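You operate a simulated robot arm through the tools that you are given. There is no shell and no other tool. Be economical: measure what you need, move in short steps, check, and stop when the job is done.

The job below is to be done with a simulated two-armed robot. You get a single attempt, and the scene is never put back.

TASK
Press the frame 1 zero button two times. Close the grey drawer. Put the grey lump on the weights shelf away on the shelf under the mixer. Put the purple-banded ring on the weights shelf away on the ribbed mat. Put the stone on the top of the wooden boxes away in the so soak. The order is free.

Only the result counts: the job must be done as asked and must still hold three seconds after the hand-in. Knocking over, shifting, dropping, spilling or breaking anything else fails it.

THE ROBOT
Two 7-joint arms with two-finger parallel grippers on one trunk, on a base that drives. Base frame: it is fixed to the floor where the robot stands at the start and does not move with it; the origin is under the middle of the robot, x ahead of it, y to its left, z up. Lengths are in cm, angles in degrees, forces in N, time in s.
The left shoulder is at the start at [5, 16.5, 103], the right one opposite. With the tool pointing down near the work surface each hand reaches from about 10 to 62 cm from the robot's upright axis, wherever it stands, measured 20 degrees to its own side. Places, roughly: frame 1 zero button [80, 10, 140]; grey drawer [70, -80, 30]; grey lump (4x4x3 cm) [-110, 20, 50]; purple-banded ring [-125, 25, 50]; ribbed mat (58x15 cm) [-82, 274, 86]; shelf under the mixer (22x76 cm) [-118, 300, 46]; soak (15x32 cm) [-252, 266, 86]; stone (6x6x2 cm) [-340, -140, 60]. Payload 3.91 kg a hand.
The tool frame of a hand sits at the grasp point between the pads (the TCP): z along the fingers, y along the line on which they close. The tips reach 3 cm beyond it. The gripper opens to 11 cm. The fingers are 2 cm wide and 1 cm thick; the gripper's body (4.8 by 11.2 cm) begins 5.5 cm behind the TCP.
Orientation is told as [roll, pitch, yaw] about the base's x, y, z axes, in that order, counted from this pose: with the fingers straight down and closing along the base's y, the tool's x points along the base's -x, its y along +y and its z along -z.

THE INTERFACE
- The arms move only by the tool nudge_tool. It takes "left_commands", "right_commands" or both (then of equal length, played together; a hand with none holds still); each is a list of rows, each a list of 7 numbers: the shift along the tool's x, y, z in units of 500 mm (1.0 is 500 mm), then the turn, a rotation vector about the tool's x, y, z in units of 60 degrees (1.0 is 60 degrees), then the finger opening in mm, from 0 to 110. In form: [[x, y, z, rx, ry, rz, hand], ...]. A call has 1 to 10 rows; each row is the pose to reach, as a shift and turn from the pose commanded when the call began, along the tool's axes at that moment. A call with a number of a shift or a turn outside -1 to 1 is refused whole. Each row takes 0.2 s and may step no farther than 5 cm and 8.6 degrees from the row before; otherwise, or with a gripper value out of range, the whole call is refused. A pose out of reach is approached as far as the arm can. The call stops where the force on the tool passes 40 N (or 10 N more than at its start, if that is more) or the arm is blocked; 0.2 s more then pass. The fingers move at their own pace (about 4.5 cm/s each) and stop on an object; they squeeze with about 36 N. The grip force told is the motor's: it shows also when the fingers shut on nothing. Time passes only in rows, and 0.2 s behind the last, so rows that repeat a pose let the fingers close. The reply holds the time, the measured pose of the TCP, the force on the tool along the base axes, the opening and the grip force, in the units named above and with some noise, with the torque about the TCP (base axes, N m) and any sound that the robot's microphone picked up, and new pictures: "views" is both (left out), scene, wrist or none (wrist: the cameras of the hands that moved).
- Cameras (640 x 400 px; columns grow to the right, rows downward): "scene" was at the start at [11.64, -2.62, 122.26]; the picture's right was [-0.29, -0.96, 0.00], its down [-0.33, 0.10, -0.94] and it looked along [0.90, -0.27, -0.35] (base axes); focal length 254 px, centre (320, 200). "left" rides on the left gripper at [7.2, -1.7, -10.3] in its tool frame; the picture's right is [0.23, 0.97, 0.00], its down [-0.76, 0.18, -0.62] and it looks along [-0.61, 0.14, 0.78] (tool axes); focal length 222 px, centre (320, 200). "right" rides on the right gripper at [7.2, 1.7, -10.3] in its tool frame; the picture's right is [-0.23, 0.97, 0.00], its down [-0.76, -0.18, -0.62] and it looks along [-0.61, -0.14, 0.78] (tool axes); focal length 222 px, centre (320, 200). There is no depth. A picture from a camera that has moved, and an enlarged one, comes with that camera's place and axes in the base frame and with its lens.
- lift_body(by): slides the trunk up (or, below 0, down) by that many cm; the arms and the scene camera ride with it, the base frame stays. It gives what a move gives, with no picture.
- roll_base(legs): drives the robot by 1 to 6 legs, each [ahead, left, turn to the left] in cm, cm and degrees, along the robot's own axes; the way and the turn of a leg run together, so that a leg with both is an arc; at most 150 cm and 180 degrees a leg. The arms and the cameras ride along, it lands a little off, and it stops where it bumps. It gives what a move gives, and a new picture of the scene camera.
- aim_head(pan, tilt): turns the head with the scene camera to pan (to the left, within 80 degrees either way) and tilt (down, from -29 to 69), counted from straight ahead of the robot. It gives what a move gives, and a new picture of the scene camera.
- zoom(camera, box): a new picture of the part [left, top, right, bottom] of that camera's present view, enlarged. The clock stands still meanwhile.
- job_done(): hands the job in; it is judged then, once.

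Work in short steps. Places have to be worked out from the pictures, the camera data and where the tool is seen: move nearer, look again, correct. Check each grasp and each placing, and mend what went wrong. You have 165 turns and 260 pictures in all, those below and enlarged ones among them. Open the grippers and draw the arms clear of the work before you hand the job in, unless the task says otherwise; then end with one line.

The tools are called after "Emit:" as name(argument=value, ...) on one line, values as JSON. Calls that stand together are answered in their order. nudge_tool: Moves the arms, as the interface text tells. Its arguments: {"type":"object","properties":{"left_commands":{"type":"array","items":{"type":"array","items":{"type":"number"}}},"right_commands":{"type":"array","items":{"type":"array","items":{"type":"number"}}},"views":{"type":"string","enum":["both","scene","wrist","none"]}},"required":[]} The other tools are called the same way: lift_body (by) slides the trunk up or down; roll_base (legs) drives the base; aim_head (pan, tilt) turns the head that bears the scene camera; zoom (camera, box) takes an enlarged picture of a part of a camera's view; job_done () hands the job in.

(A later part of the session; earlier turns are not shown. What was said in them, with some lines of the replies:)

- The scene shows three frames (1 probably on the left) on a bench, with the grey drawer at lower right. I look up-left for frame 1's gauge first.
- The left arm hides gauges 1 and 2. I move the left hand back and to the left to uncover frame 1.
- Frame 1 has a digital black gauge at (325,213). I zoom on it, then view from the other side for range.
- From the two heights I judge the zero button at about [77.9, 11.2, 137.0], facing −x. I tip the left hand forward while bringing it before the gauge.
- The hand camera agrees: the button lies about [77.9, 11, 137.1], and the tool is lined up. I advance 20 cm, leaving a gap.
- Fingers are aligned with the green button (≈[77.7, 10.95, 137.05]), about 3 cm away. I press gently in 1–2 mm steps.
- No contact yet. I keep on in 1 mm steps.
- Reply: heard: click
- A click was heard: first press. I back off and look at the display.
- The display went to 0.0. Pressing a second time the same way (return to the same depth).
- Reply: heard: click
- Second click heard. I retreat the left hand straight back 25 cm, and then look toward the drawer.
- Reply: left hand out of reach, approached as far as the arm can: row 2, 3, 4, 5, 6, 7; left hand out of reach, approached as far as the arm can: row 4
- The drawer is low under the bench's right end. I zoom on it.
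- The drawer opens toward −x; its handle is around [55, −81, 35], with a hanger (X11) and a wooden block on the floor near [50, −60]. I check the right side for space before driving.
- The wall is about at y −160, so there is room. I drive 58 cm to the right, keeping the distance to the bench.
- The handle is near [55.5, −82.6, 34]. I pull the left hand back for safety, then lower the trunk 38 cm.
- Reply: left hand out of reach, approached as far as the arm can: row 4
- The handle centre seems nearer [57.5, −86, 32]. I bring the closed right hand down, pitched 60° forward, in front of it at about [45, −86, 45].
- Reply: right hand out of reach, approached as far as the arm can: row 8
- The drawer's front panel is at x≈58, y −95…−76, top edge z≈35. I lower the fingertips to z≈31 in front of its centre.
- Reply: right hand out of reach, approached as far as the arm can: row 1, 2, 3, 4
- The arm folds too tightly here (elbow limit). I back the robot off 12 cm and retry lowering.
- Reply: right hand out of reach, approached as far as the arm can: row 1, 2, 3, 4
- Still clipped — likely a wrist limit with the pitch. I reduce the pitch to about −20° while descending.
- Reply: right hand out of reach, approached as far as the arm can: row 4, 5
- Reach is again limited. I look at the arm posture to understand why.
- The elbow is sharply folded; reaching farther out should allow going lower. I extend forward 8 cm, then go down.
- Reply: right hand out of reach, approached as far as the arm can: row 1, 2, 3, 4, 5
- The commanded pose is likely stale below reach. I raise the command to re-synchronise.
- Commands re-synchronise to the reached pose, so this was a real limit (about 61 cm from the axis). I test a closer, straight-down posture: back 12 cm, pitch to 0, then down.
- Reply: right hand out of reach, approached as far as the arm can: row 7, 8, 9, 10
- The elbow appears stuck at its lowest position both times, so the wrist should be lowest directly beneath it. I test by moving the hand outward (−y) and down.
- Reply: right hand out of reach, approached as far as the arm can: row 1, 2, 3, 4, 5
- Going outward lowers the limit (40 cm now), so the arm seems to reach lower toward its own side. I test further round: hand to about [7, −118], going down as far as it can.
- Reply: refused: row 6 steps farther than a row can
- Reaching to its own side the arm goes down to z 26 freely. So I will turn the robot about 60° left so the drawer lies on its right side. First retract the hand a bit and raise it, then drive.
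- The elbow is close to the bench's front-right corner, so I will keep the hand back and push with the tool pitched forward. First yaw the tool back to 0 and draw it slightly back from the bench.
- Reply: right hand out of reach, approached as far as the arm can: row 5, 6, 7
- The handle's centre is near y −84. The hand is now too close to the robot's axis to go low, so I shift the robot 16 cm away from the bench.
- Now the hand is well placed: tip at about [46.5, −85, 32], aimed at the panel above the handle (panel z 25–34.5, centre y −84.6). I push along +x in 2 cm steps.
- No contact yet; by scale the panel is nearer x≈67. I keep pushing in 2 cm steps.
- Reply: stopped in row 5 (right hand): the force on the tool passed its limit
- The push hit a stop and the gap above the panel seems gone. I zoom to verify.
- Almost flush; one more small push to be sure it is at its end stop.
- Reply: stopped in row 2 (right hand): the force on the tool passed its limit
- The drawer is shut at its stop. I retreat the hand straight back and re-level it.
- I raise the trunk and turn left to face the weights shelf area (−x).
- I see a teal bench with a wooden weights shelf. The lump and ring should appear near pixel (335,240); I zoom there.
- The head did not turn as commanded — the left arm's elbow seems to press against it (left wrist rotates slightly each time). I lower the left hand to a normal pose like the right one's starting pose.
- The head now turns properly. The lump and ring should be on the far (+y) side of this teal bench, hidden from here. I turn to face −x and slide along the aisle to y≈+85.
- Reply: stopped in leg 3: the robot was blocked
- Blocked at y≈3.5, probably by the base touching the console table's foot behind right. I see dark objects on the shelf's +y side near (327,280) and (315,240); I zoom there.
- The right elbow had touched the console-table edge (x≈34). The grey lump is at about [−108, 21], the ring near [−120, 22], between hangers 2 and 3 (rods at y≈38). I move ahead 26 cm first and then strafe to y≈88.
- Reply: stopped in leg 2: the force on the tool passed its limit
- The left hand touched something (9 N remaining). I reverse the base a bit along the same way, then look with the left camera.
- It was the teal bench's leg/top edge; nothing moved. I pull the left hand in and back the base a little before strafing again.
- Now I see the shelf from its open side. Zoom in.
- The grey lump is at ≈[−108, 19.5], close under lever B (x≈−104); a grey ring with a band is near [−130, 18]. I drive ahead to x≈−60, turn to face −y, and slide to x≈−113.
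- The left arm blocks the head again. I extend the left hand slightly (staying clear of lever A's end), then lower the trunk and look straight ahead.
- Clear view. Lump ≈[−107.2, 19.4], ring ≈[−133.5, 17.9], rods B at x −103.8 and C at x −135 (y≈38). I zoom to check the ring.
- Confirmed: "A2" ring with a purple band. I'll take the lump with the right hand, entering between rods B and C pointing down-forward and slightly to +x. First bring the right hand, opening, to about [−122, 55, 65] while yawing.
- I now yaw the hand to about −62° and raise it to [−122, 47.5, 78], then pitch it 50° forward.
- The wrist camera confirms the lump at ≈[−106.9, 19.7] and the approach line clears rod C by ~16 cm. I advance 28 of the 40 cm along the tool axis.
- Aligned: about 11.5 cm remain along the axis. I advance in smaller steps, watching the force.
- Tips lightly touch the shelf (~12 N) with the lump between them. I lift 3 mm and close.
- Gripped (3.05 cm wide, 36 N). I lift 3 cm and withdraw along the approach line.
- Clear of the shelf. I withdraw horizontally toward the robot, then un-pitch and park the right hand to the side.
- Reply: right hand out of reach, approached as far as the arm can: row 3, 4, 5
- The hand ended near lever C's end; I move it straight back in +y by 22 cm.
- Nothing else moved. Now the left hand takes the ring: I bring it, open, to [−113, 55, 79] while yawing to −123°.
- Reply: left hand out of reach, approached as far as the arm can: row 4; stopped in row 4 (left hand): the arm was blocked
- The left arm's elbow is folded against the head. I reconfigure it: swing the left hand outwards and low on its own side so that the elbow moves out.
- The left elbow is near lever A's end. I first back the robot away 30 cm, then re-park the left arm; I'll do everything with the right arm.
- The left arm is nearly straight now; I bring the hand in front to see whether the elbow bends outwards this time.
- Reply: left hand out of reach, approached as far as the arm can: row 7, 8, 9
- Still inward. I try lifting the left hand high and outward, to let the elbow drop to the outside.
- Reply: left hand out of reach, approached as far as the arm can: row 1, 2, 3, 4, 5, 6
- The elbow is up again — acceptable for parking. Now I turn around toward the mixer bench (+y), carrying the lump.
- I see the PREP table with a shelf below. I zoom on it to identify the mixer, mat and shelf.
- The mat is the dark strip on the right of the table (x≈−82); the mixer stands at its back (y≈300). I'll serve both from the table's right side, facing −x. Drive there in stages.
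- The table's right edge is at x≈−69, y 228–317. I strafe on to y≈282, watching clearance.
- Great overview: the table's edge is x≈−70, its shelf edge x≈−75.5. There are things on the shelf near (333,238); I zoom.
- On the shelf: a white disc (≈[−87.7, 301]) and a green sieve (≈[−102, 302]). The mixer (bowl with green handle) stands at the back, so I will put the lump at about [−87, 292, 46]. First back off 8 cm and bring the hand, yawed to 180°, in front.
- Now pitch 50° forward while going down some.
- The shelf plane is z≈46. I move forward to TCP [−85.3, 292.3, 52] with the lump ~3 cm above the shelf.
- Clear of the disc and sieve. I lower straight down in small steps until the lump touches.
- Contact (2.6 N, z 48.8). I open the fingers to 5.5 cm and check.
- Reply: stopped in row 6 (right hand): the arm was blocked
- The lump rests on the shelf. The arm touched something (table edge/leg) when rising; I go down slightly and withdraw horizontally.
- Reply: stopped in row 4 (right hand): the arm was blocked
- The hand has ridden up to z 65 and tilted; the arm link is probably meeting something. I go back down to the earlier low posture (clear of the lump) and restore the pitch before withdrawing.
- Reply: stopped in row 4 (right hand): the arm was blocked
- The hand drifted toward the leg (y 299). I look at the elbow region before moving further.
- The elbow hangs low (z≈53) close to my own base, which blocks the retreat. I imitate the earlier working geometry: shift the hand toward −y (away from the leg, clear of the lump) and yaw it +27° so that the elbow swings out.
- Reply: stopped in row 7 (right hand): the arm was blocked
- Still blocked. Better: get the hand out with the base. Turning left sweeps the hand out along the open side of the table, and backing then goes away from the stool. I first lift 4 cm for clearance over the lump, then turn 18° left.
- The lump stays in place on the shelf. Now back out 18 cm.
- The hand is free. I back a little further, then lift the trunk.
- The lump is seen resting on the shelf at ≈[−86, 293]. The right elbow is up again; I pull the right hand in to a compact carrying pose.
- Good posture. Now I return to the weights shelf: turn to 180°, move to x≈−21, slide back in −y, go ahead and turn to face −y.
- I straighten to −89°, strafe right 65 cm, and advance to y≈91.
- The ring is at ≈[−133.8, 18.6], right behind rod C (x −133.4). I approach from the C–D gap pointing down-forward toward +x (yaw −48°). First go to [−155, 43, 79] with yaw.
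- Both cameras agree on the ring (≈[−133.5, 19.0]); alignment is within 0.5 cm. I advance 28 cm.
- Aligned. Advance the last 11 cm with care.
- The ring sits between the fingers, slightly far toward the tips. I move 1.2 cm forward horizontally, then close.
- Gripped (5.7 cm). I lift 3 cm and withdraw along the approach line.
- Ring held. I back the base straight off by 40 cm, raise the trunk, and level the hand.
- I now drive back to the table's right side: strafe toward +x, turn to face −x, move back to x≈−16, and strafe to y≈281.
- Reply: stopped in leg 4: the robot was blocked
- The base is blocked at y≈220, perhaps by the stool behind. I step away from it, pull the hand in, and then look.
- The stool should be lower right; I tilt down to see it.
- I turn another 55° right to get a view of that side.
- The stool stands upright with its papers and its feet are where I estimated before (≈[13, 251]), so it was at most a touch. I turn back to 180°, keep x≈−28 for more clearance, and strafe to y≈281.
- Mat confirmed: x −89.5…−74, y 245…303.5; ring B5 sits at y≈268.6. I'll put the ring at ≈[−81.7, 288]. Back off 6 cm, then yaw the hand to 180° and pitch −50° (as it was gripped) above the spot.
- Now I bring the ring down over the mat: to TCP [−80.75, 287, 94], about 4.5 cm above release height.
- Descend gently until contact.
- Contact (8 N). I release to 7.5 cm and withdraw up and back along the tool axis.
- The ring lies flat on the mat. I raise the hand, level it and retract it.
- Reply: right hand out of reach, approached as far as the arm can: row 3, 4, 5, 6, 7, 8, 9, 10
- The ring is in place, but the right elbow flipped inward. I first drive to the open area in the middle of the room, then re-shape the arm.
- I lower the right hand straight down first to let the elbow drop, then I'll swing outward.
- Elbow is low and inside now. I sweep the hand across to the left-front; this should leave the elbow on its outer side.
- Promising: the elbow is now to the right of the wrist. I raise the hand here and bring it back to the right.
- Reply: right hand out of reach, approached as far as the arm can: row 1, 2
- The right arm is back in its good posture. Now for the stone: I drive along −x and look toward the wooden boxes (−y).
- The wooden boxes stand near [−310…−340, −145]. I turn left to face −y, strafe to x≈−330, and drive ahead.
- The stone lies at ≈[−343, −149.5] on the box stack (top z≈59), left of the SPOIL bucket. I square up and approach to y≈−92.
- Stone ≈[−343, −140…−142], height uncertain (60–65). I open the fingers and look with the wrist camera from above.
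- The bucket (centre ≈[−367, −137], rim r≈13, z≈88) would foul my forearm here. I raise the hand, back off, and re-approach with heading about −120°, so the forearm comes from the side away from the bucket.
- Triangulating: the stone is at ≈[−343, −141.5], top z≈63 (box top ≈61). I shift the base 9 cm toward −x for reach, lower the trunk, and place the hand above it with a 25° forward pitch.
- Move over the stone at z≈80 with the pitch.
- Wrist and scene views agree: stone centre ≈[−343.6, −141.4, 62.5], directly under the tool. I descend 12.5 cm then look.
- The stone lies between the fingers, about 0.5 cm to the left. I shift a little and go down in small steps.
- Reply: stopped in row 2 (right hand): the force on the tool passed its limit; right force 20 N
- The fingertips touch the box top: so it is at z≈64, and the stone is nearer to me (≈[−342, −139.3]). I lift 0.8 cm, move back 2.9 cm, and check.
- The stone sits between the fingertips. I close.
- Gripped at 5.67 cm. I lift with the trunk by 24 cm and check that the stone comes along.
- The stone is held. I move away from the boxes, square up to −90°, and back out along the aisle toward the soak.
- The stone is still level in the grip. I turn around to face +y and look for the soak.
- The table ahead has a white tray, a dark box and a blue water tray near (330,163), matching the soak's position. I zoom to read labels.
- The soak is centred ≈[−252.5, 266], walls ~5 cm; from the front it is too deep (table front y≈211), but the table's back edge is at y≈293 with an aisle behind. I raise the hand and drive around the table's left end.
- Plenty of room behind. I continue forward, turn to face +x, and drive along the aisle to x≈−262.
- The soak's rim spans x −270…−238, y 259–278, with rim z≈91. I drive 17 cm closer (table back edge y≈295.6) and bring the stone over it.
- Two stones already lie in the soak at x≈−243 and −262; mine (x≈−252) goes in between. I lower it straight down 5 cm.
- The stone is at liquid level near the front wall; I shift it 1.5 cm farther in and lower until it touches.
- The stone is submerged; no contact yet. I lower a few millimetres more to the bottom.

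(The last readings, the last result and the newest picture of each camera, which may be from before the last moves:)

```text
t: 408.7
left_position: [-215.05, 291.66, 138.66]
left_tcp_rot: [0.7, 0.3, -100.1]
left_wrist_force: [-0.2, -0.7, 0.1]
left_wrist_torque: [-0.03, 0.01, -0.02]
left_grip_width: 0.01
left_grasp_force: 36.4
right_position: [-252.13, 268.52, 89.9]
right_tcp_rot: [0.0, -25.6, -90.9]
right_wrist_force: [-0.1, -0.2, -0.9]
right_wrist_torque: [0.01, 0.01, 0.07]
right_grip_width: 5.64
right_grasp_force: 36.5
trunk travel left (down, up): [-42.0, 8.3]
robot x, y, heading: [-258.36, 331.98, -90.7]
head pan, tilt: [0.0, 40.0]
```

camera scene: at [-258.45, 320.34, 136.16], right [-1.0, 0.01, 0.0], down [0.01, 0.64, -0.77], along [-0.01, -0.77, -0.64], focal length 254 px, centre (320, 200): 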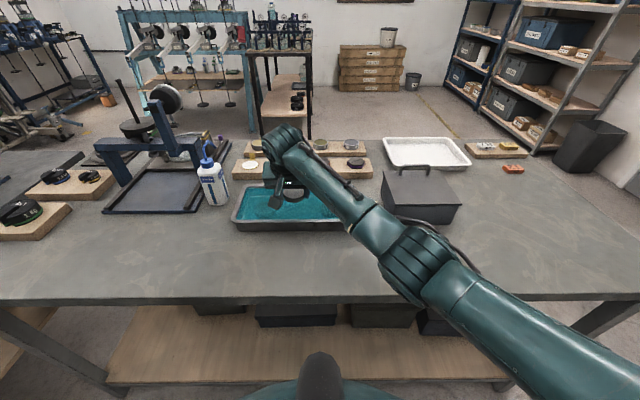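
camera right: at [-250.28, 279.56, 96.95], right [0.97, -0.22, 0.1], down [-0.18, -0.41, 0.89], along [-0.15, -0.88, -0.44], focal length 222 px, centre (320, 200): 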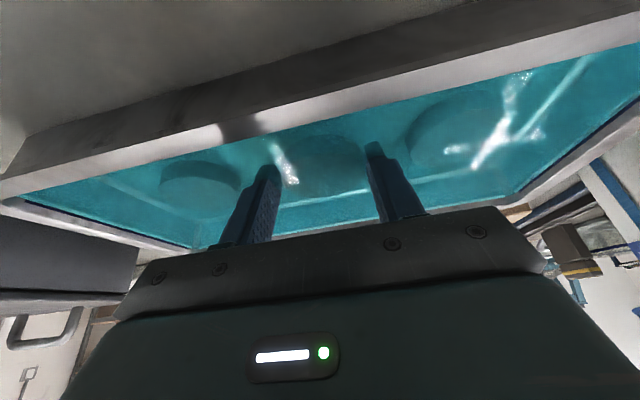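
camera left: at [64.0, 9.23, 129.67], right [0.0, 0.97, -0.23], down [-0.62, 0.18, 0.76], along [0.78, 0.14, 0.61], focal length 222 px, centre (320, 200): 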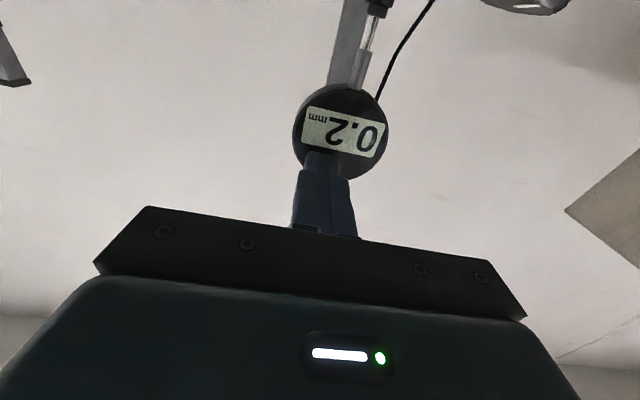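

Close to the bottom; I open to 7 cm and rise straight up.

Emit:
nudge_tool(right_commands=[[0.001, 0, 0.003, 0, 0, 0, 30], [0.001, 0, 0.003, 0, 0, 0, 70], [0.001, 0, 0.003, 0, 0, 0, 70], [0.001, 0, 0.003, 0, 0, 0, 70], [-0.02, 0, -0.042, 0, 0, 0, 70], [-0.045, 0, -0.095, 0, 0, 0, 70], [-0.075, 0, -0.155, 0, 0, 0, 70], [-0.105, 0, -0.22, 0, 0, 0, 70], [-0.14, 0, -0.29, 0, 0, 0, 70]], views="both")

```text
t: 410.7
left_position: [-214.94, 291.72, 138.77]
left_tcp_rot: [0.6, 0.3, -100.2]
left_wrist_force: [0.0, -0.3, 0.1]
left_wrist_torque: [0.0, 0.0, -0.02]
left_grip_width: 0.0
left_grasp_force: 36.2
right_position: [-252.16, 268.73, 106.08]
right_tcp_rot: [0.0, -25.7, -90.9]
right_wrist_force: [0.6, -0.6, -0.2]
right_wrist_torque: [0.01, 0.01, 0.02]
right_grip_width: 6.99
right_grasp_force: 0.1
trunk travel left (down, up): [-42.0, 8.3]
robot x, y, heading: [-258.57, 331.8, -90.4]
head pan, tilt: [0.0, 40.0]
camera scene: at [-258.48, 320.4, 136.16], right [-1.0, 0.01, 0.0], down [0.01, 0.64, -0.77], along [-0.01, -0.77, -0.64], focal length 254 px, centre (320, 200)
camera right: at [-250.35, 279.69, 112.24], right [0.97, -0.22, 0.1], down [-0.18, -0.41, 0.89], along [-0.16, -0.88, -0.44], focal length 222 px, centre (320, 200)
```

scene: 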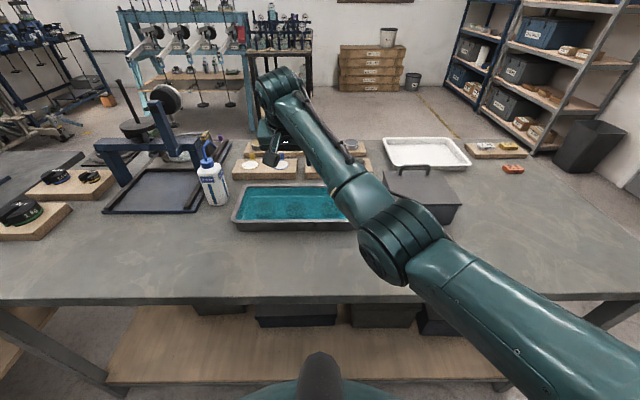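
right: 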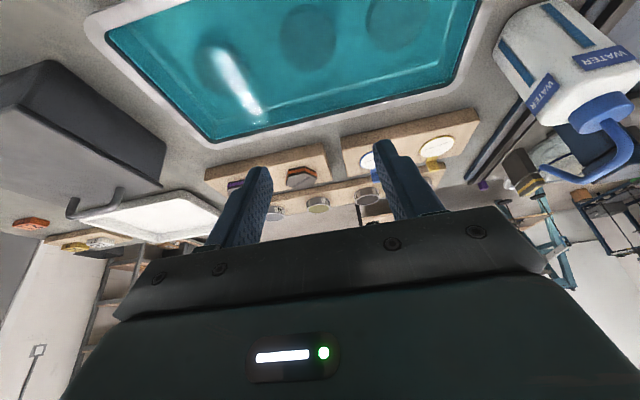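

Three stones now lie in the soak, mine in the middle. I back the robot off the table and open both grippers.

Emit:
roll_base(legs=[[-40, 0, 0]])

Emit:
nudge_tool(left_commands=[[0, 0, 0, 0, 0, 0, 60], [0, 0, 0, 0, 0, 0, 110], [0, 0, 0, 0, 0, 0, 110], [0, 0, 0, 0, 0, 0, 110], [0, 0, 0, 0, 0, 0, 110], [0, 0, 0, 0, 0, 0, 110]], right_commands=[[0, 0, 0, 0, 0, 0, 90], [0, 0, 0, 0, 0, 0, 110], [0, 0, 0, 0, 0, 0, 110], [0, 0, 0, 0, 0, 0, 110], [0, 0, 0, 0, 0, 0, 110], [0, 0, 0, 0, 0, 0, 110]], views="none")

Emit:
aim_head(pan=55, tilt=25)

```text
t: 413.2
left_position: [-214.71, 331.42, 138.66]
left_tcp_rot: [0.7, 0.3, -100.7]
left_wrist_force: [0.4, -0.2, 0.9]
left_wrist_torque: [-0.04, 0.0, -0.02]
left_grip_width: 0.0
left_grasp_force: 36.4
right_position: [-252.09, 308.66, 105.98]
right_tcp_rot: [0.0, -25.8, -91.3]
right_wrist_force: [-0.2, 0.1, -0.4]
right_wrist_torque: [0.01, 0.03, 0.0]
right_grip_width: 6.98
right_grasp_force: 0.0
trunk travel left (down, up): [-42.0, 8.3]
robot x, y, heading: [-257.35, 371.3, -91.2]
head pan, tilt: [0.0, 40.0]
camera scene: at [-257.97, 360.36, 136.17], right [-1.0, 0.02, 0.0], down [0.01, 0.64, -0.77], along [-0.01, -0.77, -0.64], focal length 254 px, centre (320, 200)
```

scene: 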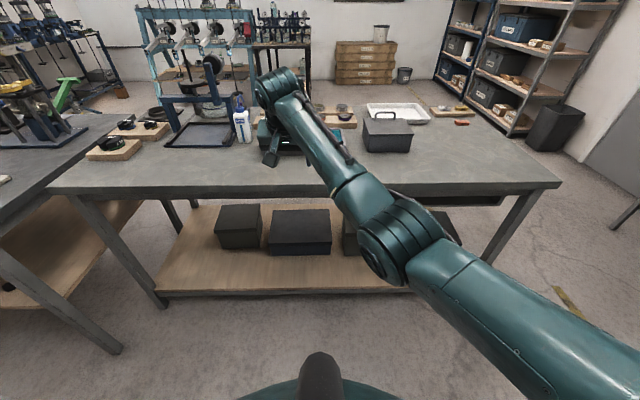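

```text
t: 414.6
left_position: [-214.69, 331.29, 138.79]
left_tcp_rot: [0.8, 0.3, -100.7]
left_wrist_force: [0.4, 0.0, 0.4]
left_wrist_torque: [-0.02, -0.03, 0.0]
left_grip_width: 11.0
left_grasp_force: 0.1
right_position: [-252.08, 308.7, 105.99]
right_tcp_rot: [0.0, -25.8, -91.2]
right_wrist_force: [-0.7, 0.1, 0.8]
right_wrist_torque: [0.02, -0.01, 0.0]
right_grip_width: 10.99
right_grasp_force: 0.0
trunk travel left (down, up): [-42.0, 8.3]
robot x, y, heading: [-257.81, 371.69, -91.2]
head pan, tilt: [0.0, 40.0]
```

```text
t: 415.8
left_position: [-214.68, 331.2, 138.77]
left_tcp_rot: [0.7, 0.4, -100.7]
left_wrist_force: [0.2, -0.2, 0.1]
left_wrist_torque: [0.02, -0.01, 0.04]
left_grip_width: 11.02
left_grasp_force: 0.1
right_position: [-252.02, 308.6, 105.99]
right_tcp_rot: [0.0, -25.8, -91.2]
right_wrist_force: [0.0, 0.0, 0.0]
right_wrist_torque: [0.0, 0.02, 0.01]
right_grip_width: 11.02
right_grasp_force: 0.0
trunk travel left (down, up): [-42.0, 8.3]
robot x, y, heading: [-257.23, 371.56, -91.0]
head pan, tilt: [55.0, 25.0]
camera scene: at [-250.37, 363.38, 138.49], right [-0.59, -0.81, 0.0], down [-0.34, 0.25, -0.91], along [0.73, -0.53, -0.42], focal length 254 px, centre (320, 200)
```

scene: 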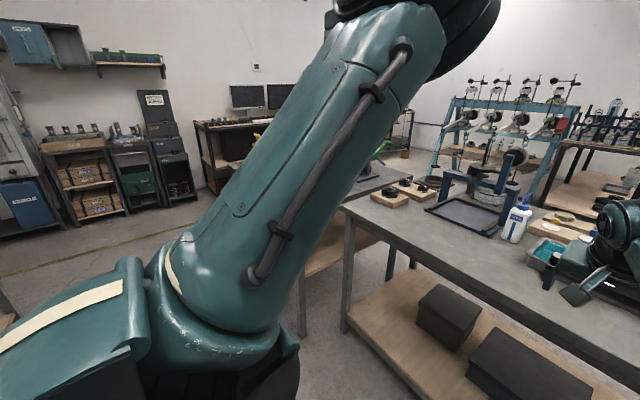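

All five tasks look done from the checks along the way: two clicks on the button, drawer at its stop, lump on the shelf, ring on the mat and stone in the soak. Both grippers are open and the hands are clear of every object, so I hand in.

Emit:
job_done()

```text
The job is handed in.
```

All five parts are done and handed in: the frame 1 zero button was pressed twice and the grey drawer closed. The lump is on the shelf under the mixer, the purple-banded ring is on the ribbed mat and the stone is in the soak. On the way an arm briefly touched a table edge and the teal bench, and the base may have touched the stool; nothing appeared to move.
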